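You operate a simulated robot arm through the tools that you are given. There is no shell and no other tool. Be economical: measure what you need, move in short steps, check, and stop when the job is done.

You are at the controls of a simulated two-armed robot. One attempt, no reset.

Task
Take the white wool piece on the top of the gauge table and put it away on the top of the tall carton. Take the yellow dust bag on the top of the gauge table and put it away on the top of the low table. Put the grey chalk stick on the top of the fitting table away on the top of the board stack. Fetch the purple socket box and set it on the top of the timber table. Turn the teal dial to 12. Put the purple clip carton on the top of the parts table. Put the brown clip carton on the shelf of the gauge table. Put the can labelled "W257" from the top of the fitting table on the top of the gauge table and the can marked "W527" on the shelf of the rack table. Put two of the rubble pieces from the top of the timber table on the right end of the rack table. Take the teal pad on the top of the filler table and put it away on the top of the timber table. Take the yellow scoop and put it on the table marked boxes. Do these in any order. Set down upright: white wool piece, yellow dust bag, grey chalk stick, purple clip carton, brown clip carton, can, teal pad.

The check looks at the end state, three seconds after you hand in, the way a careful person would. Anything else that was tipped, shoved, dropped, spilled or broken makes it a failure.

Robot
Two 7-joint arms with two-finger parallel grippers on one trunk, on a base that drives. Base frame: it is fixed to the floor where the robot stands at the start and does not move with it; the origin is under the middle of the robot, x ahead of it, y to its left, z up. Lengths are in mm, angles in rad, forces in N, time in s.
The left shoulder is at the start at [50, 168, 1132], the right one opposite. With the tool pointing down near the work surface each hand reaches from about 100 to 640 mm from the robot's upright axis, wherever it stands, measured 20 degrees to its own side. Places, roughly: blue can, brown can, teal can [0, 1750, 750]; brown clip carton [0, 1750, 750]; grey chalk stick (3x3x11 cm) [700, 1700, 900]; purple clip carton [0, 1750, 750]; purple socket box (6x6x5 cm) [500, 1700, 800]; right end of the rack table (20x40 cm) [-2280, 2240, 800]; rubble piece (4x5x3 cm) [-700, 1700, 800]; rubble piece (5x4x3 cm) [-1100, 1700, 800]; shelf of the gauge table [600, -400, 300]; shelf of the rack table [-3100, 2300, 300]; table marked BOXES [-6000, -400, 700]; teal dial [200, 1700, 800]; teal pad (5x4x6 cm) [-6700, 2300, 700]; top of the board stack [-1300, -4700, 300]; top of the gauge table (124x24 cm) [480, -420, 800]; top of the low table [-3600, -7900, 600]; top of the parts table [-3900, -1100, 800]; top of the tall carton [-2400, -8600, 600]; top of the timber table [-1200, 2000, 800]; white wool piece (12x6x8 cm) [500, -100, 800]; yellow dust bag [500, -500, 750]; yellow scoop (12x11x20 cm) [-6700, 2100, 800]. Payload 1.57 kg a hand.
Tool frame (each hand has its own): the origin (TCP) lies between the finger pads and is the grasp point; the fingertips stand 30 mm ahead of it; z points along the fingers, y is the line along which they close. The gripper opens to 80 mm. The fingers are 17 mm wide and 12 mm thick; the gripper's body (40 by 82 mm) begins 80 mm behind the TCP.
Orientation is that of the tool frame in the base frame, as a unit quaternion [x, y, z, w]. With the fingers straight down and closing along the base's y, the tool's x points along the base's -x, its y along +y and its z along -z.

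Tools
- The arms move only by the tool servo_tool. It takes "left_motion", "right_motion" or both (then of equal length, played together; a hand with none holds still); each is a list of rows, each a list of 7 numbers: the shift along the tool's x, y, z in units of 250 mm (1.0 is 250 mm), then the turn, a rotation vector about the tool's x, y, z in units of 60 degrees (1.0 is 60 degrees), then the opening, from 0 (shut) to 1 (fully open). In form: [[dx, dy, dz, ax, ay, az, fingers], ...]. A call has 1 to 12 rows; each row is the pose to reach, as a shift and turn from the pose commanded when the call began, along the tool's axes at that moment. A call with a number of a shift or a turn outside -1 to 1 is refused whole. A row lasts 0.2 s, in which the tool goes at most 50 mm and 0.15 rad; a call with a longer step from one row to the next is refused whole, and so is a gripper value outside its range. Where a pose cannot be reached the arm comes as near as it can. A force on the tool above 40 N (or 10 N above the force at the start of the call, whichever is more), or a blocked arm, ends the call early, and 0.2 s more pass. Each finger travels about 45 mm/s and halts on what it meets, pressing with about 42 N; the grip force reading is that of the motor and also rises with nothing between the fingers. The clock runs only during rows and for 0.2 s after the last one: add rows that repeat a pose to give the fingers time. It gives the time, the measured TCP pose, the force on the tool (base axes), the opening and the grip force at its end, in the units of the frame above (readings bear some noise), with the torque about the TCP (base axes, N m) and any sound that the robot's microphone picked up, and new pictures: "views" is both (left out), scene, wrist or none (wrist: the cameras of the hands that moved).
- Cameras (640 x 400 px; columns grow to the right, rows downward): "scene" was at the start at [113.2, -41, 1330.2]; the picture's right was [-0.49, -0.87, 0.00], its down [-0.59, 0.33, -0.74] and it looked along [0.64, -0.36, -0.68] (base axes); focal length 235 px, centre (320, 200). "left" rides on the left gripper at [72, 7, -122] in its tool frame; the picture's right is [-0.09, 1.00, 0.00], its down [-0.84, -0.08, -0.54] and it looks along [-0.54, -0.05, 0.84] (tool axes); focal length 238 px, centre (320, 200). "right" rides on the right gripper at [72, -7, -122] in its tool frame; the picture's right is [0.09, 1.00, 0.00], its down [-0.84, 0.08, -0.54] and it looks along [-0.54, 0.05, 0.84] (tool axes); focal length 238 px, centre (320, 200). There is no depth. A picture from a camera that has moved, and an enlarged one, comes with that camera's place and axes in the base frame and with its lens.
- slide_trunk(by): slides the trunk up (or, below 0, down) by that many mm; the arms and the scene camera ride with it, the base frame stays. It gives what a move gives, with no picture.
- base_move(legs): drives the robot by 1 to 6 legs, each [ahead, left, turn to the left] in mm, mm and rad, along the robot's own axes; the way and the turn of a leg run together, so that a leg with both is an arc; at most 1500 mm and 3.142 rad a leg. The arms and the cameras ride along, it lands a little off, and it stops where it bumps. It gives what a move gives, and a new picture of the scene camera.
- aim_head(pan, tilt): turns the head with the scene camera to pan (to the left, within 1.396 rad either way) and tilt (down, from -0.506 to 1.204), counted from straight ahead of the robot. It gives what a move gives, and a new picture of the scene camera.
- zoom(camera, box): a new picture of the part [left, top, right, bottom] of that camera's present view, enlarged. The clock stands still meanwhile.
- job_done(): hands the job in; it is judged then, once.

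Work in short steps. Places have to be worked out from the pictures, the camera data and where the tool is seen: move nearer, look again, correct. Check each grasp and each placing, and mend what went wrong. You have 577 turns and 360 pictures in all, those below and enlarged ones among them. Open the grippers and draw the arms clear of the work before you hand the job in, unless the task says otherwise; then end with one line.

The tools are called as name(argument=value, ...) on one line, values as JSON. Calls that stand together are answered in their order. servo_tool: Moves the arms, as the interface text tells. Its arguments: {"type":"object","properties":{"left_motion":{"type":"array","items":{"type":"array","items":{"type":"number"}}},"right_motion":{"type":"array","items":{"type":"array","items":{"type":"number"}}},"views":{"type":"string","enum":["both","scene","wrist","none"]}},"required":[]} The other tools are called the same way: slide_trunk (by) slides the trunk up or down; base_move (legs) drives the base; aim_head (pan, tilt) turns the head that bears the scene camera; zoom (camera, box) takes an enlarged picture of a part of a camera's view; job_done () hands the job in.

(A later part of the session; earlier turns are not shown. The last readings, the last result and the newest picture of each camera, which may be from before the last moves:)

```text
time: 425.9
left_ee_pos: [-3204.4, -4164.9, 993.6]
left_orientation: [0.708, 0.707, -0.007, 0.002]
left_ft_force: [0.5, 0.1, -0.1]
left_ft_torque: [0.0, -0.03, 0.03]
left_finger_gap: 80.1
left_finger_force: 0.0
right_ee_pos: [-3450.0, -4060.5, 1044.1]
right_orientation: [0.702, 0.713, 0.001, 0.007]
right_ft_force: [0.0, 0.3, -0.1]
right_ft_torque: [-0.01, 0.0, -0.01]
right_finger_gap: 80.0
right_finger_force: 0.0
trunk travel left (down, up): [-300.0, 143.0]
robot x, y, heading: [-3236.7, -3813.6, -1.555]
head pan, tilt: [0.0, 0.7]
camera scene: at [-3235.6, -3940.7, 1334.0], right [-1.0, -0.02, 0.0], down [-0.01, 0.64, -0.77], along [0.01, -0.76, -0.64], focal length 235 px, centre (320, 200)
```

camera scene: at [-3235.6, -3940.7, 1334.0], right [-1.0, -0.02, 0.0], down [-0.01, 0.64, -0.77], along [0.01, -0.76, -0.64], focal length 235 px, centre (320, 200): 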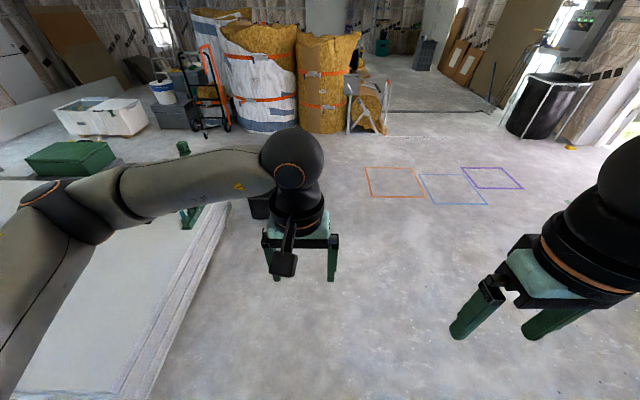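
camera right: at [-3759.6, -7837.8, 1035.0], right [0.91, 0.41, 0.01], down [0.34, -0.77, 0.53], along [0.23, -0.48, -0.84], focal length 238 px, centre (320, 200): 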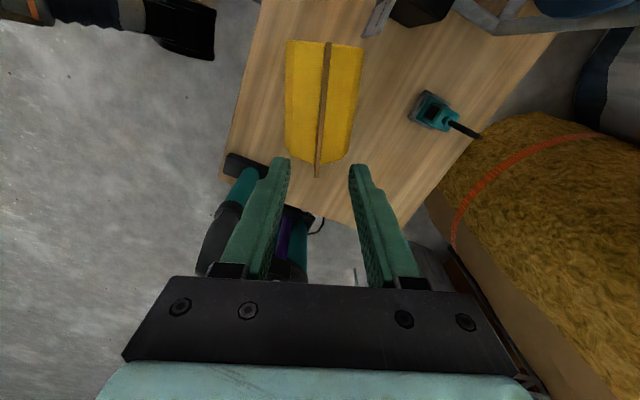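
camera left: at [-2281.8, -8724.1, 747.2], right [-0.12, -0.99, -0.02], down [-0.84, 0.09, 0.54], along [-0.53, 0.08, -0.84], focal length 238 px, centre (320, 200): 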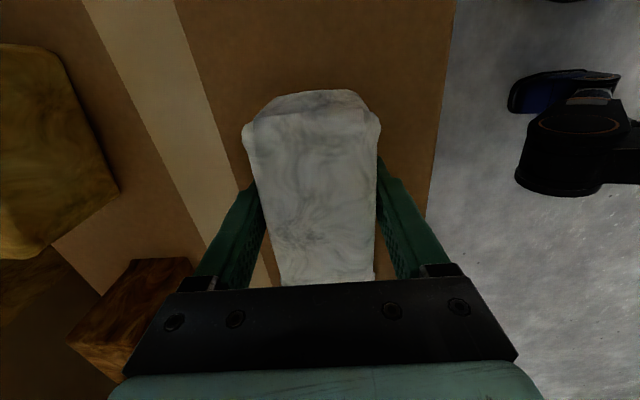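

I correct heading/y, then strafe east in two stages.

base_move(legs=[[-16, 0, -0.016], [0, 500, 0]])

```text
time: 431.2
left_ee_pos: [-2710.3, -4149.8, 993.6]
left_orientation: [0.713, 0.701, -0.007, 0.002]
left_ft_force: [0.2, -0.2, 0.9]
left_ft_torque: [0.01, 0.01, 0.02]
left_finger_gap: 80.2
left_finger_force: 0.2
right_ee_pos: [-2955.4, -4041.8, 1044.6]
right_orientation: [0.707, 0.707, 0.001, 0.007]
right_ft_force: [0.4, 0.4, 0.5]
right_ft_torque: [-0.03, -0.03, 0.0]
right_finger_gap: 79.8
right_finger_force: 0.0
trunk travel left (down, up): [-300.0, 143.0]
robot x, y, heading: [-2739.5, -3798.1, -1.567]
head pan, tilt: [0.0, 0.7]
camera scene: at [-2738.3, -3924.5, 1334.0], right [-1.0, 0.0, 0.0], down [0.0, 0.64, -0.76], along [0.0, -0.76, -0.64], focal length 235 px, centre (320, 200)
```

scene: 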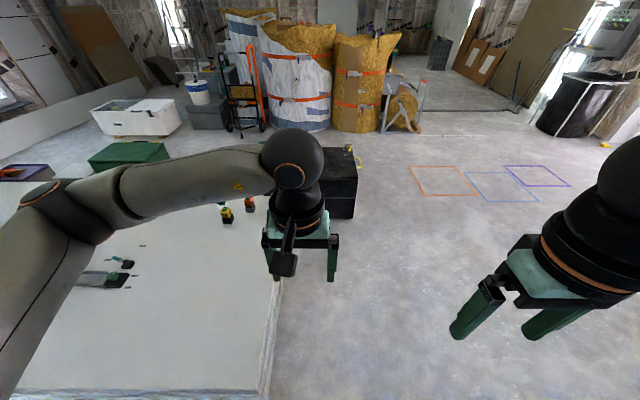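

Through the narrow part; I continue east then north-east along the outbound path.

base_move(legs=[[0, 1040, 0], [-190, 20, 0], [-600, 400, 0], [-850, 1000, 0]])

```text
time: 440.3
left_ee_pos: [-1689.2, -4124.6, 993.3]
left_orientation: [0.704, 0.711, -0.007, 0.003]
left_ft_force: [0.2, -0.4, 0.4]
left_ft_torque: [0.03, 0.0, 0.01]
left_finger_gap: 80.0
left_finger_force: 0.1
right_ee_pos: [-1936.9, -4024.3, 1042.9]
right_orientation: [0.698, 0.717, 0.0, 0.007]
right_ft_force: [0.4, 0.3, 0.1]
right_ft_torque: [-0.01, 0.0, -0.02]
right_finger_gap: 79.9
right_finger_force: 0.1
trunk travel left (down, up): [-300.0, 143.0]
robot x, y, heading: [-1726.1, -3774.3, -1.541]
head pan, tilt: [0.0, 0.7]
stopped in leg 1: the robot was blocked; the commanded pose is now the measured one
camera scene: at [-1723.4, -3901.1, 1334.0], right [-1.0, -0.03, 0.0], down [-0.02, 0.64, -0.76], along [0.02, -0.76, -0.64], focal length 235 px, centre (320, 200)
```

scene: 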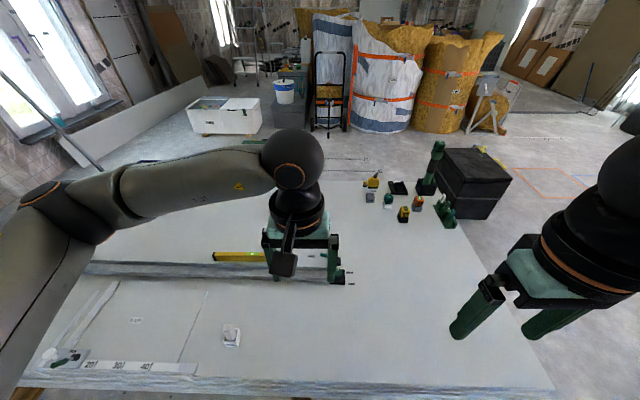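

Probably a timber bearer under the stack protrudes here. I back north a bit, straighten, and continue northeast.

base_move(legs=[[-120, -20, 0], [0, 0, -0.03], [-560, 400, 0], [-850, 1000, 0]])

```text
time: 444.5
left_ee_pos: [-1440.9, -3615.6, 992.9]
left_orientation: [0.712, 0.702, -0.007, 0.003]
left_ft_force: [1.0, 0.3, -0.3]
left_ft_torque: [0.02, -0.06, -0.02]
left_finger_gap: 80.0
left_finger_force: 0.0
right_ee_pos: [-1685.6, -3507.6, 1043.6]
right_orientation: [0.706, 0.708, 0.001, 0.005]
right_ft_force: [0.2, 1.1, -1.0]
right_ft_torque: [0.0, -0.02, -0.04]
right_finger_gap: 79.9
right_finger_force: 0.0
trunk travel left (down, up): [-300.0, 143.0]
robot x, y, heading: [-1467.2, -3265.7, -1.564]
head pan, tilt: [0.0, 0.7]
stopped in leg 3: the robot was blocked; the commanded pose is now the measured one
camera scene: at [-1469.5, -3390.5, 1334.2], right [-1.0, 0.0, 0.0], down [0.0, 0.64, -0.77], along [0.0, -0.77, -0.64], focal length 235 px, centre (320, 200)
```

scene: 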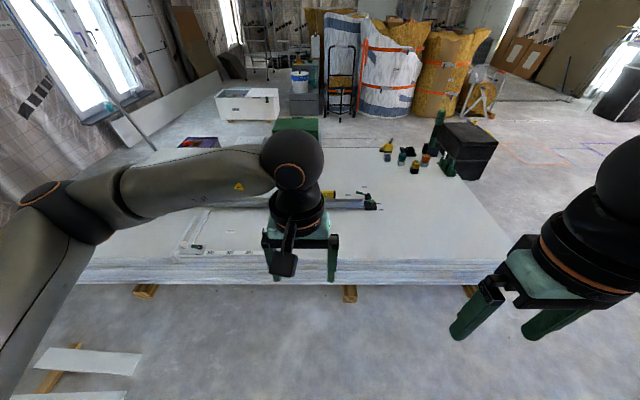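

The right elbow probably touched the hoist. I extend the right hand forward to tuck in the elbow, then continue.

servo_tool(right_motion=[[-0.15, 0, -0.05, 0, 0, 0, 1], [-0.3, 0, -0.1, 0, 0, 0, 1], [-0.45, 0, -0.15, 0, 0, 0, 1], [-0.55, 0, -0.2, 0, 0, 0, 1], [-0.55, 0, -0.2, 0, 0, 0, 1]], views="none")

base_move(legs=[[0, 60, 0], [-400, 250, 0], [-750, 900, 0]])

```text
time: 445.7
left_ee_pos: [-1441.5, -3614.9, 993.1]
left_orientation: [0.712, 0.702, -0.007, 0.003]
left_ft_force: [0.1, 0.7, -0.2]
left_ft_torque: [0.03, 0.01, 0.01]
left_finger_gap: 79.8
left_finger_force: 0.2
right_ee_pos: [-1684.7, -3646.7, 1094.0]
right_orientation: [0.706, 0.708, 0.0, 0.004]
right_ft_force: [-0.2, 0.0, -0.9]
right_ft_torque: [0.01, 0.02, 0.02]
right_finger_gap: 80.1
right_finger_force: 0.0
trunk travel left (down, up): [-300.0, 143.0]
robot x, y, heading: [-1470.1, -3263.3, -1.571]
head pan, tilt: [0.0, 0.7]
```

```text
time: 457.1
left_ee_pos: [-234.8, -2451.0, 994.1]
left_orientation: [0.71, 0.705, -0.008, 0.002]
left_ft_force: [-0.7, 0.6, -0.2]
left_ft_torque: [0.0, -0.04, 0.03]
left_finger_gap: 80.1
left_finger_force: 0.0
right_ee_pos: [-478.1, -2481.5, 1093.7]
right_orientation: [0.704, 0.71, 0.001, 0.005]
right_ft_force: [0.6, -0.1, 0.0]
right_ft_torque: [-0.03, -0.01, 0.02]
right_finger_gap: 80.2
right_finger_force: 0.0
trunk travel left (down, up): [-300.0, 143.0]
robot x, y, heading: [-268.5, -2098.6, -1.563]
head pan, tilt: [0.0, 0.7]
camera scene: at [-264.8, -2225.1, 1334.0], right [-1.0, -0.01, 0.0], down [-0.01, 0.64, -0.77], along [0.01, -0.76, -0.64], focal length 235 px, centre (320, 200)
```

scene: 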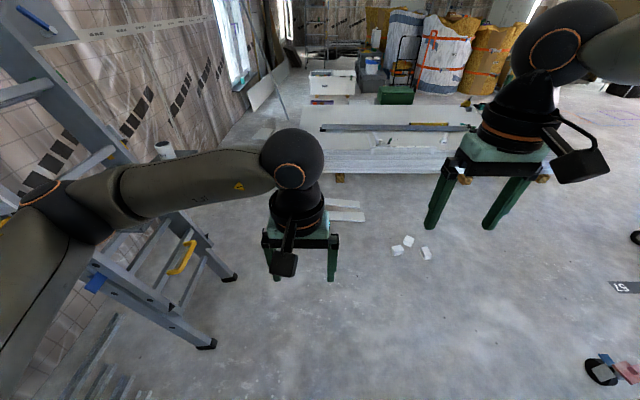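

Back in the open. I drive north to the fitting table's right part for the chalk stick.

base_move(legs=[[-1150, 0, -0.008], [-1150, 0, 0], [0, 0, 3.14], [800, -300, 0], [0, -340, 0]])

aim_head(pan=-0.3, tilt=0.7)

```text
time: 483.1
left_ee_pos: [350.6, 1358.3, 993.3]
left_orientation: [-0.704, 0.71, 0.002, 0.006]
left_ft_force: [-0.5, -0.4, 0.9]
left_ft_torque: [-0.02, 0.02, 0.0]
left_finger_gap: 80.0
left_finger_force: 0.0
right_ee_pos: [593.5, 1390.0, 1093.3]
right_orientation: [0.71, -0.704, -0.005, 0.002]
right_ft_force: [-0.2, 0.5, -0.2]
right_ft_torque: [0.01, -0.03, 0.01]
right_finger_gap: 80.1
right_finger_force: 0.0
trunk travel left (down, up): [-300.0, 143.0]
robot x, y, heading: [378.2, 1006.3, 1.577]
head pan, tilt: [0.0, 0.7]
camera scene: at [380.1, 1132.4, 1334.0], right [1.0, 0.01, 0.0], down [0.0, -0.64, -0.76], along [-0.01, 0.76, -0.64], focal length 235 px, centre (320, 200)
```

scene: 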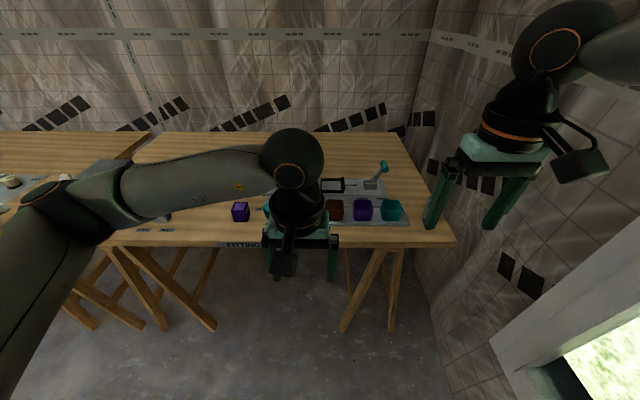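

```text
time: 483.9
left_ee_pos: [349.9, 1359.3, 993.3]
left_orientation: [-0.703, 0.711, 0.003, 0.007]
left_ft_force: [0.4, 0.1, 0.2]
left_ft_torque: [0.04, -0.01, 0.0]
left_finger_gap: 79.8
left_finger_force: 0.0
right_ee_pos: [593.0, 1388.5, 1093.0]
right_orientation: [0.71, -0.704, -0.004, 0.001]
right_ft_force: [1.3, -1.4, 1.2]
right_ft_torque: [0.02, 0.01, 0.01]
right_finger_gap: 80.0
right_finger_force: 0.1
trunk travel left (down, up): [-300.0, 143.0]
robot x, y, heading: [378.1, 1009.0, 1.576]
head pan, tilt: [-0.3, 0.7]
camera scene: at [405.0, 1128.8, 1334.0], right [0.96, -0.29, 0.0], down [-0.19, -0.62, -0.76], along [0.22, 0.73, -0.64], focal length 235 px, centre (320, 200)
```

scene: 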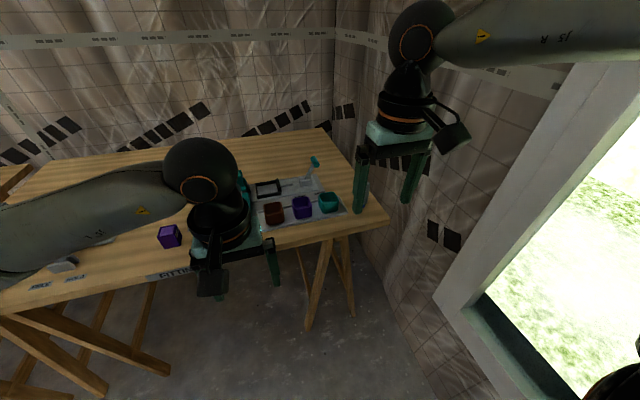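

I move 230 mm ahead and view through the right wrist camera.

base_move(legs=[[230, 0, -0.005]])

zoom(camera="right", box=[0, 0, 640, 400])

```text
time: 485.6
left_ee_pos: [348.8, 1587.2, 992.7]
left_orientation: [-0.703, 0.711, 0.003, 0.007]
left_ft_force: [0.5, -0.9, -0.1]
left_ft_torque: [0.02, -0.01, 0.04]
left_finger_gap: 80.1
left_finger_force: 0.0
right_ee_pos: [592.2, 1616.2, 1093.0]
right_orientation: [0.708, -0.706, -0.005, 0.002]
right_ft_force: [0.8, -0.3, -0.4]
right_ft_torque: [-0.02, 0.01, 0.01]
right_finger_gap: 80.1
right_finger_force: 0.0
trunk travel left (down, up): [-300.0, 143.0]
robot x, y, heading: [378.2, 1238.4, 1.575]
head pan, tilt: [-0.3, 0.7]
camera scene: at [404.0, 1357.5, 1333.9], right [0.96, -0.29, 0.0], down [-0.19, -0.62, -0.76], along [0.22, 0.73, -0.64], focal length 235 px, centre (320, 200)
```

scene: 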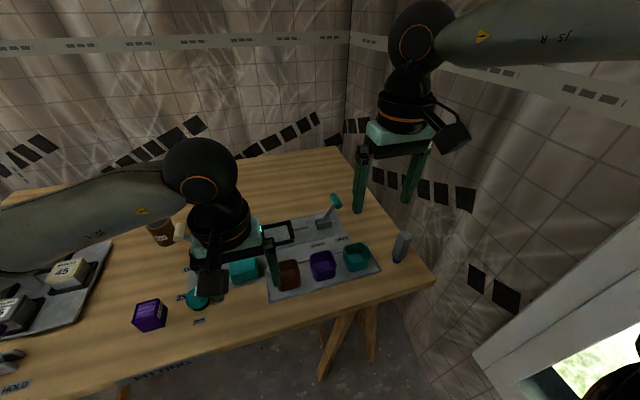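

```text
1.00 times, centred on (320, 200) of right (not enlarged: the box is as wide or as high as the picture)
camera zoom: at [600.8, 1543.2, 1215.6], right [-1.0, -0.1, 0.01], down [-0.08, 0.83, 0.55], along [-0.06, 0.54, -0.84], focal length 238 px, centre (320, 200)
```

zoom: 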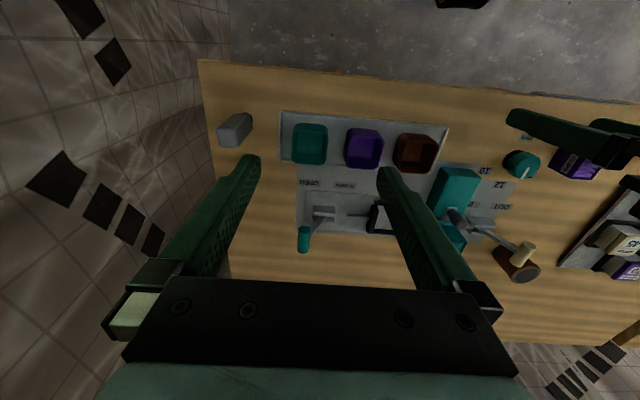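

Chalk stick at ≈ (711, 1652). I move the right hand above it.

servo_tool(right_motion=[[-0.04, -0.12, 0.1, 0, 0, 0, 1], [-0.08, -0.24, 0.2, 0, 0, 0, 1], [-0.11, -0.36, 0.32, 0, 0, 0, 1], [-0.144, -0.476, 0.45, 0, 0, 0, 1], [-0.144, -0.476, 0.53, 0, 0, 0, 1], [-0.144, -0.476, 0.53, 0, 0, 0, 1]], views="wrist")

```text
time: 487.0
left_ee_pos: [349.0, 1586.8, 992.7]
left_orientation: [-0.702, 0.712, 0.003, 0.007]
left_ft_force: [-0.4, -0.3, -0.4]
left_ft_torque: [0.03, 0.01, 0.02]
left_finger_gap: 80.1
left_finger_force: 0.0
right_ee_pos: [711.3, 1655.1, 959.7]
right_orientation: [0.708, -0.706, -0.005, 0.001]
right_ft_force: [0.7, 1.2, -0.4]
right_ft_torque: [0.01, 0.01, 0.02]
right_finger_gap: 80.1
right_finger_force: 0.1
trunk travel left (down, up): [-300.0, 143.0]
robot x, y, heading: [379.6, 1233.1, 1.574]
head pan, tilt: [-0.3, 0.7]
camera right: at [719.5, 1580.6, 1081.5], right [-1.0, -0.1, 0.01], down [-0.08, 0.83, 0.55], along [-0.06, 0.54, -0.84], focal length 238 px, centre (320, 200)
```

right: 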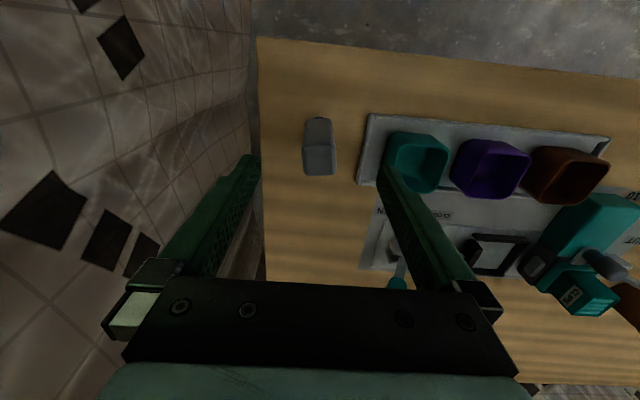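

Aligned. I narrow the fingers to 52 mm (tray nearby), descend and grip.

servo_tool(right_motion=[[0, 0, 0, 0, 0, 0, 0.65], [0, 0, 0, 0, 0, 0, 0.65], [0, 0, 0.18, 0, 0, 0, 0.65], [0, 0, 0.36, 0, 0, 0, 0.65], [0, 0, 0.36, 0, 0, 0, 0.3], [0, 0, 0.36, 0, 0, 0, 0], [0, 0, 0.36, 0, 0, 0, 0], [0, 0, 0.36, 0, 0, 0, 0], [0, 0, 0.3, 0, 0, 0, 0], [0, 0, 0.2, 0, 0, 0, 0]], views="wrist")

```text
time: 489.2
left_ee_pos: [348.9, 1586.5, 993.6]
left_orientation: [-0.703, 0.711, 0.002, 0.007]
left_ft_force: [0.5, 0.2, 0.3]
left_ft_torque: [0.0, 0.01, -0.03]
left_finger_gap: 79.9
left_finger_force: 0.1
right_ee_pos: [709.7, 1653.3, 910.5]
right_orientation: [0.708, -0.706, -0.005, 0.002]
right_ft_force: [-0.3, 0.4, -0.4]
right_ft_torque: [-0.02, -0.05, -0.01]
right_finger_gap: 27.0
right_finger_force: 37.6
trunk travel left (down, up): [-300.0, 143.0]
robot x, y, heading: [376.4, 1233.5, 1.576]
head pan, tilt: [-0.3, 0.7]
camera right: at [717.5, 1580.2, 1031.7], right [-1.0, -0.1, 0.01], down [-0.08, 0.83, 0.55], along [-0.06, 0.54, -0.84], focal length 238 px, centre (320, 200)
```

right: 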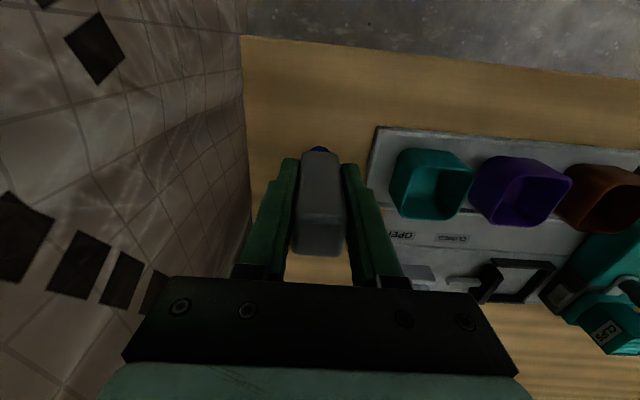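

Chalk held. I lift and retract it, and shift the base left to reach the purple carton with the left hand.

servo_tool(right_motion=[[0, 0, -0.18, 0, 0, 0, 0], [0, 0, -0.36, 0, 0, 0, 0], [0.1, 0.05, -0.48, 0, 0, 0, 0], [0.25, 0.12, -0.5, 0, 0, 0, 0], [0.4, 0.2, -0.5, 0, 0, 0, 0], [0.5, 0.3, -0.5, 0, 0, 0, 0], [0.5, 0.3, -0.5, 0, 0, 0, 0]], views="none")

base_move(legs=[[0, 190, 0]])

zoom(camera="left", box=[0, 0, 640, 400])

```text
time: 490.8
left_ee_pos: [349.7, 1586.9, 993.9]
left_orientation: [-0.703, 0.711, 0.004, 0.006]
left_ft_force: [-0.5, -0.2, -0.3]
left_ft_torque: [0.02, 0.03, 0.03]
left_finger_gap: 79.9
left_finger_force: 0.1
right_ee_pos: [635.3, 1527.3, 1034.9]
right_orientation: [0.708, -0.706, -0.005, 0.001]
right_ft_force: [-0.3, -0.8, -1.2]
right_ft_torque: [-0.03, -0.01, -0.01]
right_finger_gap: 27.2
right_finger_force: 38.3
trunk travel left (down, up): [-300.0, 143.0]
robot x, y, heading: [380.5, 1235.7, 1.578]
head pan, tilt: [-0.3, 0.7]
```

```text
time: 493.1
left_ee_pos: [155.4, 1585.6, 993.0]
left_orientation: [-0.702, 0.712, 0.003, 0.007]
left_ft_force: [0.1, -0.1, 0.4]
left_ft_torque: [0.01, 0.0, 0.01]
left_finger_gap: 80.1
left_finger_force: 0.1
right_ee_pos: [442.4, 1526.2, 1035.1]
right_orientation: [0.708, -0.706, -0.005, 0.001]
right_ft_force: [0.3, 0.9, -1.4]
right_ft_torque: [0.0, -0.01, -0.01]
right_finger_gap: 27.2
right_finger_force: 38.1
trunk travel left (down, up): [-300.0, 143.0]
robot x, y, heading: [186.9, 1233.5, 1.576]
head pan, tilt: [-0.3, 0.7]
camera scene: at [211.2, 1356.0, 1334.0], right [0.96, -0.29, 0.0], down [-0.19, -0.62, -0.77], along [0.22, 0.73, -0.64], focal length 235 px, centre (320, 200)
```

scene: 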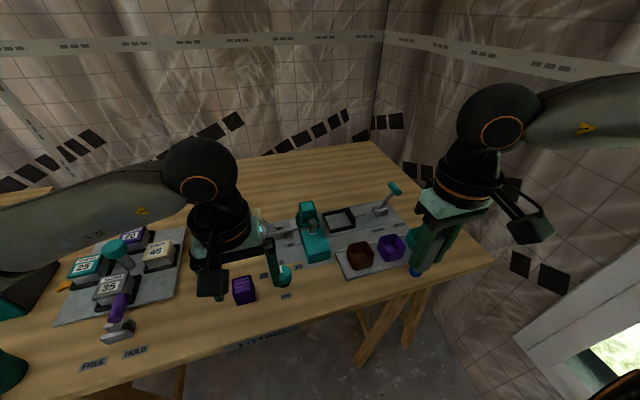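

```text
1.00 times, centred on (320, 200) of left (not enlarged: the box is as wide or as high as the picture)
camera zoom: at [147.9, 1513.0, 1114.5], right [-0.99, 0.11, -0.01], down [0.08, 0.83, 0.55], along [0.06, 0.55, -0.83], focal length 238 px, centre (320, 200)
```

zoom: 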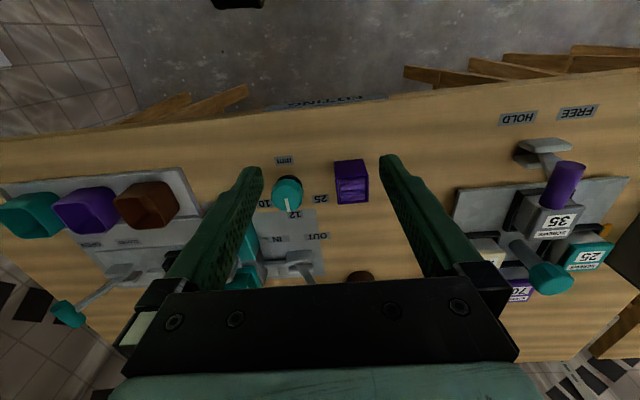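

Purple carton centre ≈ (125, 1674). I move above, descend, and grip.

servo_tool(left_motion=[[-0.12, 0.04, 0, 0, 0, 0, 1], [-0.24, 0.08, 0.06, 0, 0, 0, 1], [-0.352, 0.12, 0.15, 0, 0, 0, 1], [-0.352, 0.12, 0.25, 0, 0, 0, 1], [-0.352, 0.12, 0.25, 0, 0, 0, 1]], views="wrist")

```text
time: 494.3
left_ee_pos: [129.0, 1674.5, 933.6]
left_orientation: [-0.702, 0.712, 0.003, 0.007]
left_ft_force: [-0.9, 0.6, 0.2]
left_ft_torque: [-0.02, 0.01, -0.03]
left_finger_gap: 79.8
left_finger_force: 0.2
right_ee_pos: [442.5, 1524.7, 1035.3]
right_orientation: [0.709, -0.705, -0.005, 0.001]
right_ft_force: [0.2, 0.4, -0.2]
right_ft_torque: [0.01, 0.02, 0.0]
right_finger_gap: 27.1
right_finger_force: 38.0
trunk travel left (down, up): [-300.0, 143.0]
robot x, y, heading: [186.5, 1235.6, 1.575]
head pan, tilt: [-0.3, 0.7]
camera left: at [119.9, 1601.6, 1054.0], right [-0.99, 0.11, 0.0], down [0.09, 0.83, 0.55], along [0.06, 0.55, -0.83], focal length 238 px, centre (320, 200)
```

left: 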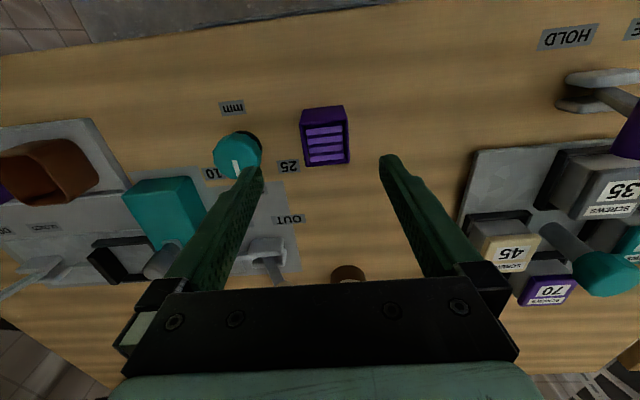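

I narrow the fingers, descend and squeeze.

servo_tool(left_motion=[[-0.012, 0.024, 0, 0, 0, 0, 0.78], [-0.012, 0.024, 0.18, 0, 0, 0, 0.78], [-0.012, 0.024, 0.395, 0, 0, 0, 0.78], [-0.012, 0.024, 0.395, 0, 0, 0, 0.4], [-0.012, 0.024, 0.395, 0, 0, 0, 0], [-0.012, 0.024, 0.395, 0, 0, 0, 0], [-0.012, 0.024, 0.395, 0, 0, 0, 0], [-0.012, 0.024, 0.395, 0, 0, 0, 0], [-0.012, 0.024, 0.34, 0, 0, 0, 0], [-0.012, 0.024, 0.22, 0, 0, 0, 0]], views="wrist")

```text
refused: row 3 steps farther than a row can; nothing moved
```

servo_tool(left_motion=[[-0.012, 0.024, 0.02, 0, 0, 0, 0.78], [-0.012, 0.024, 0.2, 0, 0, 0, 0.78], [-0.012, 0.024, 0.39, 0, 0, 0, 0.78], [-0.012, 0.024, 0.39, 0, 0, 0, 0.4], [-0.012, 0.024, 0.39, 0, 0, 0, 0], [-0.012, 0.024, 0.39, 0, 0, 0, 0], [-0.012, 0.024, 0.39, 0, 0, 0, 0], [-0.012, 0.024, 0.39, 0, 0, 0, 0], [-0.012, 0.024, 0.34, 0, 0, 0, 0], [-0.012, 0.024, 0.22, 0, 0, 0, 0]], views="wrist")

```text
time: 496.5
left_ee_pos: [121.7, 1677.0, 876.4]
left_orientation: [-0.702, 0.712, 0.003, 0.007]
left_ft_force: [1.1, -0.2, -1.4]
left_ft_torque: [0.0, 0.0, -0.01]
left_finger_gap: 41.2
left_finger_force: 41.9
right_ee_pos: [442.2, 1527.1, 1034.2]
right_orientation: [0.708, -0.706, -0.005, 0.001]
right_ft_force: [-0.4, 0.6, -0.2]
right_ft_torque: [-0.02, -0.02, -0.03]
right_finger_gap: 27.6
right_finger_force: 37.3
trunk travel left (down, up): [-300.0, 143.0]
robot x, y, heading: [187.3, 1235.6, 1.571]
head pan, tilt: [-0.3, 0.7]
camera left: at [114.2, 1605.4, 997.4], right [-0.99, 0.11, 0.0], down [0.09, 0.83, 0.55], along [0.06, 0.55, -0.83], focal length 238 px, centre (320, 200)
```

left: 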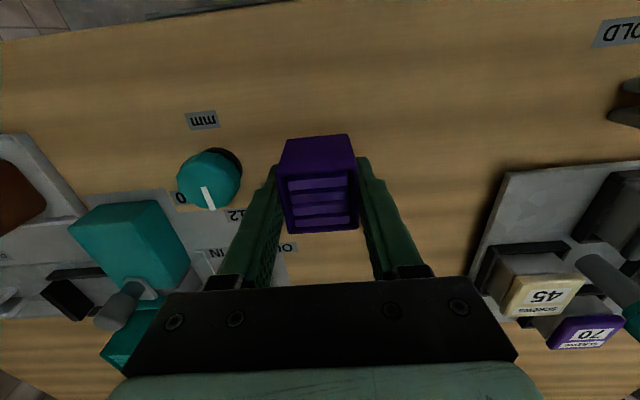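

Carton held. I lift and retract, then drive toward the board stack (right hand has the chalk).

servo_tool(left_motion=[[0, 0, -0.18, 0, 0, 0, 0], [0, 0, -0.36, 0, 0, 0, 0], [0.15, 0, -0.46, 0, 0, 0, 0], [0.33, 0, -0.5, 0, 0, 0, 0], [0.5, 0, -0.5, 0, 0, 0, 0], [0.5, 0, -0.5, 0, 0, 0, 0]], views="none")

base_move(legs=[[-450, 0, 0], [0, 0, 3.14], [700, -480, 0], [1100, 0, 0], [1050, 0, 0]])

```text
time: 497.9
left_ee_pos: [118.6, 1550.6, 998.4]
left_orientation: [-0.703, 0.711, 0.004, 0.007]
left_ft_force: [-1.1, 0.6, -0.8]
left_ft_torque: [-0.01, 0.02, -0.04]
left_finger_gap: 41.3
left_finger_force: 41.9
right_ee_pos: [442.2, 1527.1, 1035.8]
right_orientation: [0.709, -0.706, -0.005, 0.002]
right_ft_force: [0.3, -0.3, -0.7]
right_ft_torque: [-0.01, 0.01, 0.02]
right_finger_gap: 27.4
right_finger_force: 37.8
trunk travel left (down, up): [-300.0, 143.0]
robot x, y, heading: [186.2, 1233.8, 1.574]
head pan, tilt: [-0.3, 0.7]
```

```text
time: 522.5
left_ee_pos: [-317.0, -2373.6, 998.0]
left_orientation: [0.724, 0.69, -0.007, 0.003]
left_ft_force: [0.0, 0.0, -0.3]
left_ft_torque: [-0.01, 0.0, -0.03]
left_finger_gap: 41.4
left_finger_force: 41.9
right_ee_pos: [-639.8, -2338.1, 1033.7]
right_orientation: [0.718, 0.696, 0.002, 0.006]
right_ft_force: [0.3, -0.9, -0.3]
right_ft_torque: [0.01, 0.03, 0.0]
right_finger_gap: 27.3
right_finger_force: 38.0
trunk travel left (down, up): [-300.0, 143.0]
robot x, y, heading: [-370.3, -2053.3, -1.6]
head pan, tilt: [-0.3, 0.7]
camera scene: at [-400.6, -2176.4, 1333.9], right [-0.95, 0.32, 0.0], down [0.21, 0.61, -0.76], along [-0.25, -0.72, -0.64], focal length 235 px, centre (320, 200)
```

scene: 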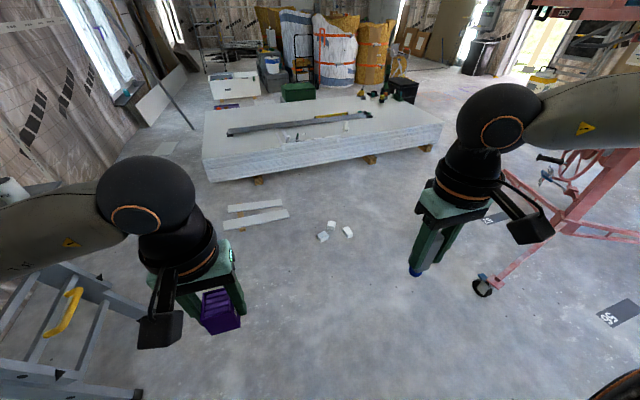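

I extend the right hand slightly to tuck the elbow, then go around the crumbs toward the stack.

servo_tool(right_motion=[[-0.15, 0.05, 0, 0, 0, 0, 0], [-0.3, 0.12, 0, 0, 0, 0, 0], [-0.36, 0.2, 0, 0, 0, 0, 0], [-0.36, 0.2, 0, 0, 0, 0, 0]], views="none")

base_move(legs=[[0, 0, 0.03], [900, -930, 0], [350, -180, 0], [350, 0, 0]])

aim_head(pan=-0.2, tilt=0.9)

```text
time: 523.5
left_ee_pos: [-316.2, -2372.8, 998.6]
left_orientation: [0.723, 0.69, -0.007, 0.003]
left_ft_force: [-0.2, -0.3, -1.2]
left_ft_torque: [0.03, 0.01, 0.0]
left_finger_gap: 41.2
left_finger_force: 41.8
right_ee_pos: [-591.3, -2427.3, 1034.2]
right_orientation: [0.719, 0.695, 0.002, 0.005]
right_ft_force: [-0.3, 0.5, -0.5]
right_ft_torque: [0.01, 0.0, 0.04]
right_finger_gap: 27.2
right_finger_force: 37.3
trunk travel left (down, up): [-300.0, 143.0]
robot x, y, heading: [-371.6, -2054.1, -1.598]
head pan, tilt: [-0.3, 0.7]
```

```text
time: 536.4
left_ee_pos: [-1409.9, -3954.7, 998.0]
left_orientation: [0.709, 0.705, -0.006, 0.003]
left_ft_force: [-0.8, 0.3, -0.7]
left_ft_torque: [-0.02, 0.03, -0.03]
left_finger_gap: 41.3
left_finger_force: 42.5
right_ee_pos: [-1683.5, -4022.4, 1033.7]
right_orientation: [0.703, 0.711, 0.001, 0.004]
right_ft_force: [-0.5, -0.5, -0.2]
right_ft_torque: [-0.01, -0.01, 0.0]
right_finger_gap: 27.2
right_finger_force: 37.8
trunk travel left (down, up): [-300.0, 143.0]
robot x, y, heading: [-1479.7, -3637.1, -1.559]
head pan, tilt: [-0.3, 0.7]
camera scene: at [-1502.5, -3762.1, 1333.9], right [-0.96, 0.28, 0.0], down [0.18, 0.62, -0.76], along [-0.22, -0.73, -0.64], focal length 235 px, centre (320, 200)
```

scene: 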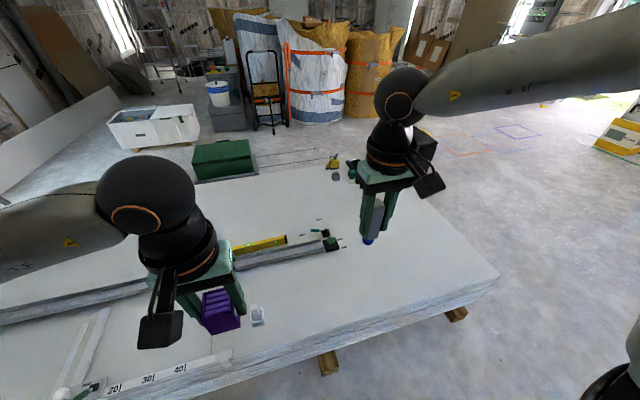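

```text
time: 537.1
left_ee_pos: [-1409.1, -3955.1, 998.1]
left_orientation: [0.709, 0.705, -0.007, 0.004]
left_ft_force: [-1.2, -0.3, -0.7]
left_ft_torque: [-0.02, 0.04, 0.0]
left_finger_gap: 41.0
left_finger_force: 41.9
right_ee_pos: [-1683.7, -4021.3, 1034.2]
right_orientation: [0.703, 0.711, 0.001, 0.005]
right_ft_force: [0.0, -0.2, 0.3]
right_ft_torque: [0.02, -0.02, -0.01]
right_finger_gap: 26.9
right_finger_force: 37.6
trunk travel left (down, up): [-300.0, 143.0]
robot x, y, heading: [-1478.1, -3641.7, -1.556]
head pan, tilt: [-0.201, 0.901]
camera scene: at [-1492.5, -3754.3, 1317.8], right [-0.98, 0.19, 0.0], down [0.15, 0.77, -0.62], along [-0.12, -0.61, -0.78], focal length 235 px, centre (320, 200)
```

scene: 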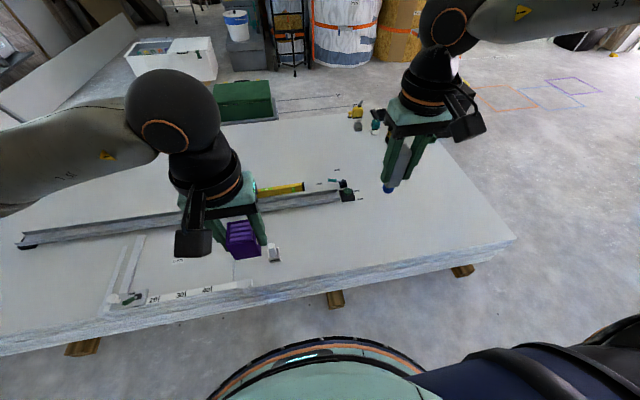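

Front edge y≈-4115, free white area around (-1700,-4250). I move 70 ahead, straighten, and lower the trunk.

base_move(legs=[[70, 0, -0.015]])

slide_trunk(by=-300)

servo_tool(right_motion=[[-0.1, 0, 0.15, 0, 0, 0, 0], [-0.2, 0, 0.3, 0, 0, 0, 0], [-0.3, 0, 0.47, 0, 0, 0, 0], [-0.4, 0, 0.63, 0, 0, 0, 0], [-0.5, 0, 0.79, 0, 0, 0, 0], [-0.56, 0, 0.95, 0, 0, 0, 0], [-0.56, 0, 1.0, 0, 0, 0, 0], [-0.56, 0, 1.0, 0, 0, 0, 0]], views="both")

```text
time: 538.1
left_ee_pos: [-1415.0, -4026.5, 998.0]
left_orientation: [0.715, 0.699, -0.007, 0.003]
left_ft_force: [0.3, 0.0, -1.1]
left_ft_torque: [-0.01, -0.01, -0.03]
left_finger_gap: 41.3
left_finger_force: 42.3
right_ee_pos: [-1687.6, -4088.3, 1034.3]
right_orientation: [0.708, 0.706, 0.001, 0.005]
right_ft_force: [0.7, -0.7, -0.9]
right_ft_torque: [0.02, 0.03, -0.02]
right_finger_gap: 27.1
right_finger_force: 37.8
trunk travel left (down, up): [-300.0, 143.0]
robot x, y, heading: [-1480.3, -3713.3, -1.575]
head pan, tilt: [-0.201, 0.901]
camera scene: at [-1493.9, -3825.0, 1317.7], right [-0.98, 0.2, 0.0], down [0.16, 0.77, -0.62], along [-0.13, -0.61, -0.78], focal length 235 px, centre (320, 200)
```

scene: 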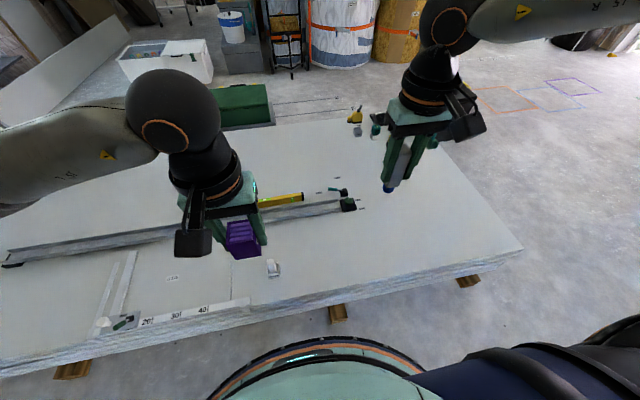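

```text
time: 541.1
left_ee_pos: [-1414.2, -4026.3, 698.5]
left_orientation: [0.714, 0.7, -0.007, 0.003]
left_ft_force: [0.3, 0.2, -0.7]
left_ft_torque: [0.02, 0.0, -0.02]
left_finger_gap: 41.3
left_finger_force: 41.9
right_ee_pos: [-1688.2, -4087.7, 734.9]
right_orientation: [0.708, 0.706, 0.002, 0.004]
right_ft_force: [-0.2, 0.8, -0.6]
right_ft_torque: [0.04, 0.01, 0.0]
right_finger_gap: 27.1
right_finger_force: 37.3
trunk travel left (down, up): [0.0, 443.0]
robot x, y, heading: [-1480.1, -3708.4, -1.569]
head pan, tilt: [-0.201, 0.901]
```

```text
time: 542.9
left_ee_pos: [-1413.9, -4025.7, 698.6]
left_orientation: [0.714, 0.7, -0.007, 0.004]
left_ft_force: [-0.7, 0.6, -0.6]
left_ft_torque: [0.02, 0.03, -0.02]
left_finger_gap: 41.3
left_finger_force: 42.0
right_ee_pos: [-1724.7, -4181.6, 536.5]
right_orientation: [0.708, 0.706, 0.001, 0.004]
right_ft_force: [-1.1, -0.3, -0.5]
right_ft_torque: [0.05, 0.0, -0.02]
right_finger_gap: 27.0
right_finger_force: 37.4
right hand out of reach, approached as far as the arm can: row 4, 5, 6, 7, 8
trunk travel left (down, up): [0.0, 443.0]
robot x, y, heading: [-1477.4, -3710.5, -1.574]
head pan, tilt: [-0.201, 0.901]
camera scene: at [-1493.9, -3824.2, 1017.8], right [-0.98, 0.2, 0.0], down [0.16, 0.77, -0.62], along [-0.13, -0.61, -0.78], focal length 235 px, centre (320, 200)
camera right: at [-1730.8, -4109.9, 659.5], right [1.0, 0.09, 0.01], down [0.07, -0.83, 0.55], along [0.06, -0.54, -0.84], focal length 238 px, centre (320, 200)
```

scene: 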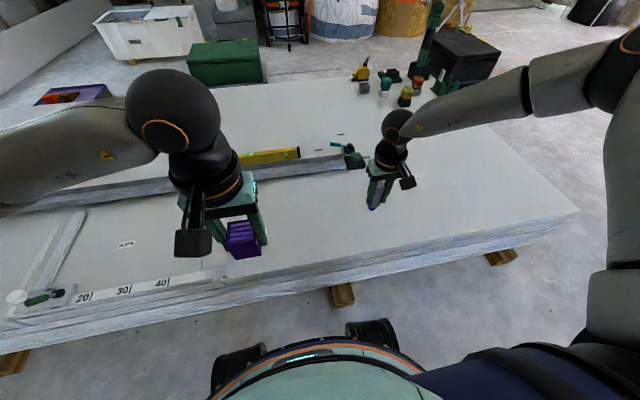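
right: 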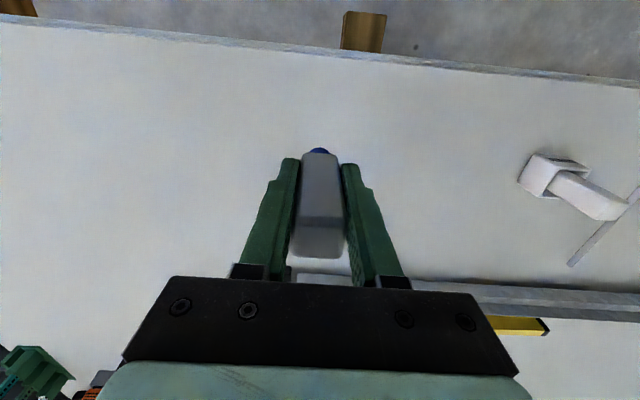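

The edge is at y≈-4110. The arm can't get low enough at this distance; between the bearers I can stand closer. I strafe east 280 and go 75 ahead.

base_move(legs=[[0, 285, 0.003], [78, 0, 0]])

servo_tool(right_motion=[[0.1, 0, 0.1, 0, 0, 0, 0], [0.2, 0, 0.2, 0, 0, 0, 0], [0.3, 0, 0.3, 0, 0, 0, 0], [0.3, 0, 0.4, 0, 0, 0, 0], [0.3, 0, 0.4, 0, 0, 0, 0]], views="both")

```text
time: 546.7
left_ee_pos: [-1127.2, -4103.5, 698.5]
left_orientation: [0.712, 0.702, -0.008, 0.004]
left_ft_force: [0.2, -0.1, -1.0]
left_ft_torque: [0.0, 0.01, 0.01]
left_finger_gap: 41.2
left_finger_force: 42.0
right_ee_pos: [-1437.7, -4260.9, 539.0]
right_orientation: [0.706, 0.708, 0.0, 0.006]
right_ft_force: [-0.1, -0.1, -0.8]
right_ft_torque: [-0.01, 0.0, -0.01]
right_finger_gap: 26.9
right_finger_force: 37.7
trunk travel left (down, up): [0.0, 443.0]
robot x, y, heading: [-1195.9, -3785.9, -1.566]
head pan, tilt: [-0.201, 0.901]
camera scene: at [-1209.1, -3902.1, 1017.8], right [-0.98, 0.2, 0.0], down [0.15, 0.77, -0.62], along [-0.12, -0.61, -0.78], focal length 235 px, centre (320, 200)
```

scene: 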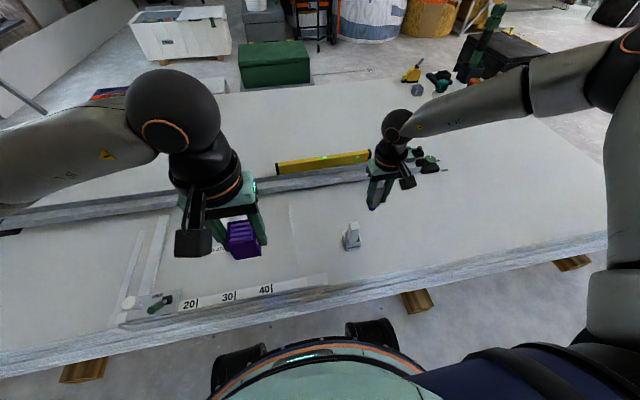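

```text
time: 547.9
left_ee_pos: [-1127.9, -4102.3, 698.4]
left_orientation: [0.712, 0.702, -0.006, 0.003]
left_ft_force: [-0.5, -0.8, -0.9]
left_ft_torque: [0.03, 0.03, -0.02]
left_finger_gap: 41.4
left_finger_force: 42.0
right_ee_pos: [-1453.1, -4173.3, 467.1]
right_orientation: [0.706, 0.708, 0.001, 0.006]
right_ft_force: [-1.0, 1.4, -0.9]
right_ft_torque: [-0.01, -0.01, 0.03]
right_finger_gap: 27.0
right_finger_force: 37.2
right hand out of reach, approached as far as the arm can: row 2, 3, 4, 5
trunk travel left (down, up): [0.0, 443.0]
robot x, y, heading: [-1198.2, -3785.9, -1.568]
head pan, tilt: [-0.201, 0.901]
camera scene: at [-1209.1, -3902.2, 1017.8], right [-0.98, 0.2, 0.0], down [0.15, 0.77, -0.62], along [-0.12, -0.61, -0.78], focal length 235 px, centre (320, 200)
camera right: at [-1459.5, -4102.5, 590.0], right [1.0, 0.09, 0.01], down [0.07, -0.83, 0.55], along [0.06, -0.54, -0.84], focal length 238 px, centre (320, 200)
```

scene: 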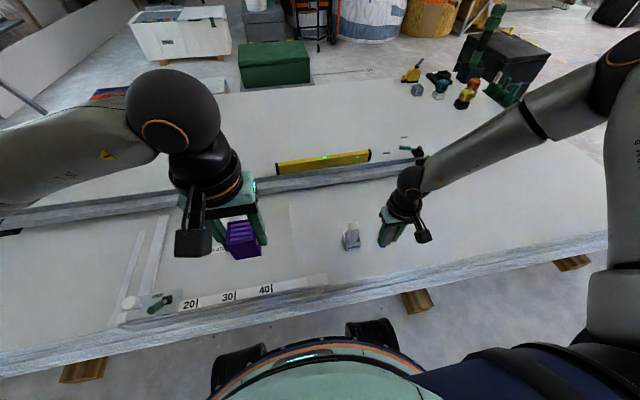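
right: 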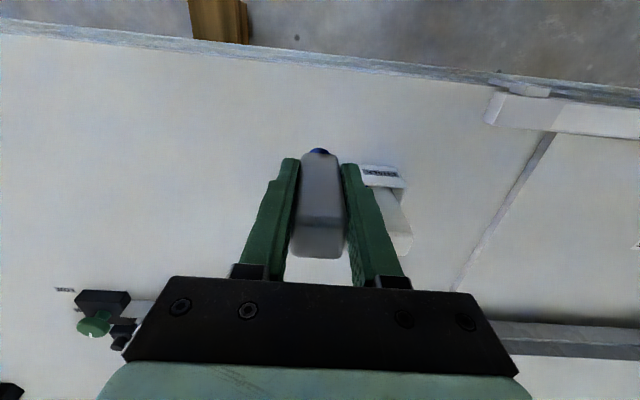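

The arm posture limits the descent. A yaw of the tool is harmless for the stick, so I try descending with some yaw.

servo_tool(right_motion=[[0, 0, 0, 0, 0, 0.14, 0], [0, 0, 0, 0, 0, 0.28, 0], [0, 0, 0, 0, 0, 0.42, 0], [0, 0, 0, 0, 0, 0.56, 0], [0, 0, 0.1, 0, 0, 0.56, 0], [0, 0, 0.2, 0, 0, 0.56, 0], [0, 0, 0.2, 0, 0, 0.56, 0]], views="none")

```text
time: 549.5
left_ee_pos: [-1128.0, -4103.0, 699.2]
left_orientation: [0.712, 0.702, -0.007, 0.004]
left_ft_force: [0.7, 0.0, -1.5]
left_ft_torque: [0.0, -0.01, 0.02]
left_finger_gap: 41.5
left_finger_force: 41.9
right_ee_pos: [-1465.3, -4163.7, 456.6]
right_orientation: [0.881, 0.473, 0.003, 0.006]
right_ft_force: [-0.8, -0.1, -0.4]
right_ft_torque: [0.0, 0.0, -0.01]
right_finger_gap: 27.0
right_finger_force: 37.6
right hand out of reach, approached as far as the arm can: row 5, 6, 7
trunk travel left (down, up): [0.0, 443.0]
robot x, y, heading: [-1194.8, -3787.8, -1.567]
head pan, tilt: [-0.201, 0.901]
```

A vertical grip can't get that low. I'll regrasp the stick with a 30° pitch (as worked for the shelf), using the free gauge-table top. I raise, straighten the tool and drive back.

servo_tool(right_motion=[[0, 0, -0.15, 0, 0, -0.14, 0], [-0.1, 0, -0.3, 0, 0, -0.28, 0], [-0.15, 0, -0.45, 0, 0, -0.42, 0], [-0.15, 0, -0.6, 0, 0, -0.56, 0], [-0.15, 0, -0.75, 0, 0, -0.56, 0], [-0.15, 0, -0.85, 0, 0, -0.56, 0]], views="none")

slide_trunk(by=300)

base_move(legs=[[-90, 0, 0], [0, -290, 0], [-350, 20, 0], [-350, 180, 0], [-900, 930, 0]])

```text
time: 550.9
left_ee_pos: [-1127.5, -4103.8, 699.3]
left_orientation: [0.713, 0.702, -0.007, 0.003]
left_ft_force: [-0.3, -0.4, -2.0]
left_ft_torque: [0.01, 0.01, 0.01]
left_finger_gap: 41.5
left_finger_force: 42.0
right_ee_pos: [-1488.2, -4190.1, 670.1]
right_orientation: [0.706, 0.708, 0.001, 0.005]
right_ft_force: [-1.0, -0.1, -0.5]
right_ft_torque: [0.01, 0.0, 0.02]
right_finger_gap: 27.3
right_finger_force: 38.0
trunk travel left (down, up): [0.0, 443.0]
robot x, y, heading: [-1193.1, -3785.5, -1.569]
head pan, tilt: [-0.201, 0.901]
```

```text
time: 553.9
left_ee_pos: [-1129.2, -4103.7, 999.7]
left_orientation: [0.712, 0.702, -0.007, 0.003]
left_ft_force: [-0.9, -0.9, -1.2]
left_ft_torque: [0.01, 0.0, 0.01]
left_finger_gap: 41.2
left_finger_force: 42.3
right_ee_pos: [-1487.9, -4191.6, 968.9]
right_orientation: [0.706, 0.708, 0.001, 0.005]
right_ft_force: [-0.2, 0.6, -0.3]
right_ft_torque: [-0.01, 0.01, -0.04]
right_finger_gap: 27.3
right_finger_force: 37.3
trunk travel left (down, up): [-300.0, 143.0]
robot x, y, heading: [-1198.4, -3786.2, -1.564]
head pan, tilt: [-0.201, 0.901]
```

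```text
time: 569.6
left_ee_pos: [-321.4, -2405.4, 998.7]
left_orientation: [0.704, 0.71, -0.007, 0.003]
left_ft_force: [0.3, -0.8, -0.4]
left_ft_torque: [-0.01, -0.01, -0.02]
left_finger_gap: 41.3
left_finger_force: 42.0
right_ee_pos: [-678.9, -2502.6, 968.5]
right_orientation: [0.698, 0.716, 0.002, 0.005]
right_ft_force: [-0.6, 0.6, -0.7]
right_ft_torque: [-0.01, 0.0, 0.03]
right_finger_gap: 27.2
right_finger_force: 37.9
trunk travel left (down, up): [-300.0, 143.0]
robot x, y, heading: [-392.8, -2091.1, -1.536]
head pan, tilt: [-0.201, 0.901]
camera scene: at [-406.5, -2206.2, 1317.8], right [-0.98, 0.17, 0.0], down [0.14, 0.77, -0.62], along [-0.11, -0.61, -0.78], focal length 235 px, centre (320, 200)
```

scene: 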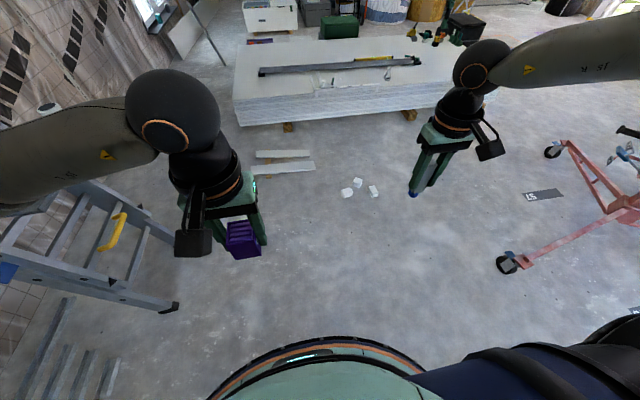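

I drive to the gauge table to set the stick down and regrasp it.

base_move(legs=[[0, 0, -0.035], [-1500, 0, 0], [0, 0, 1.571], [200, 260, 0]])

aim_head(pan=-0.2, tilt=0.7)

```text
time: 583.6
left_ee_pos: [155.4, -305.2, 997.7]
left_orientation: [0.024, 1.0, -0.004, 0.007]
left_ft_force: [0.5, -0.1, -1.4]
left_ft_torque: [0.02, 0.01, 0.02]
left_finger_gap: 41.2
left_finger_force: 42.1
right_ee_pos: [230.4, -669.7, 970.5]
right_orientation: [0.016, 1.0, 0.005, 0.003]
right_ft_force: [0.1, -0.5, -0.4]
right_ft_torque: [-0.04, 0.0, -0.02]
right_finger_gap: 27.0
right_finger_force: 38.1
trunk travel left (down, up): [-300.0, 143.0]
robot x, y, heading: [-165.4, -362.0, -0.03]
head pan, tilt: [-0.201, 0.901]
camera scene: at [-49.0, -380.7, 1317.8], right [-0.23, -0.97, 0.0], down [-0.76, 0.18, -0.62], along [0.6, -0.14, -0.78], focal length 235 px, centre (320, 200)
```

scene: 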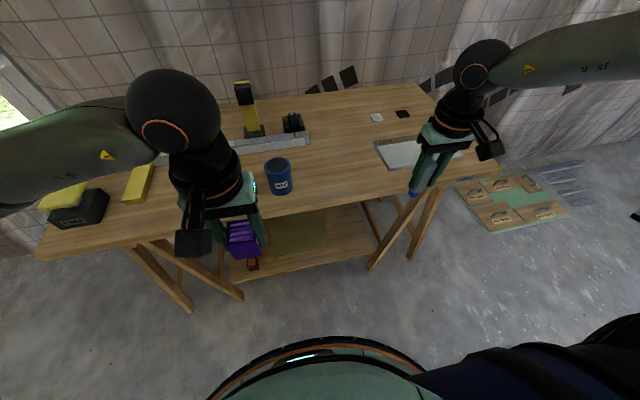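

```text
time: 584.3
left_ee_pos: [155.2, -305.9, 998.3]
left_orientation: [0.025, 1.0, -0.002, 0.006]
left_ft_force: [-1.0, -0.2, -0.9]
left_ft_torque: [0.02, -0.01, 0.01]
left_finger_gap: 41.0
left_finger_force: 42.0
right_ee_pos: [228.7, -668.9, 968.9]
right_orientation: [0.017, 1.0, 0.005, 0.003]
right_ft_force: [0.0, -0.3, -0.5]
right_ft_torque: [0.03, 0.0, -0.03]
right_finger_gap: 27.1
right_finger_force: 37.9
trunk travel left (down, up): [-300.0, 143.0]
robot x, y, heading: [-162.0, -364.5, -0.033]
head pan, tilt: [-0.201, 0.7]
camera scene: at [-39.9, -383.0, 1333.9], right [-0.23, -0.97, 0.0], down [-0.63, 0.15, -0.76], along [0.74, -0.18, -0.64], focal length 235 px, centre (320, 200)
```

scene: 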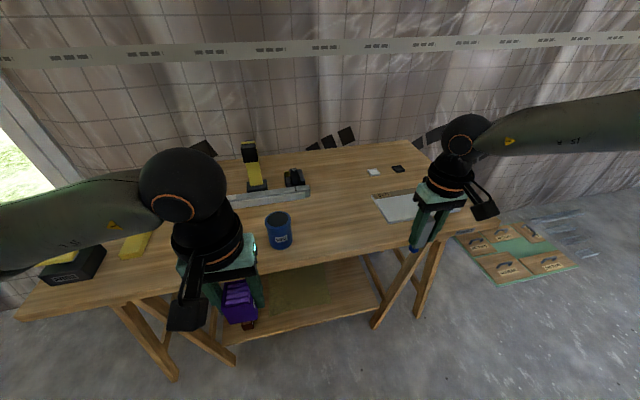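

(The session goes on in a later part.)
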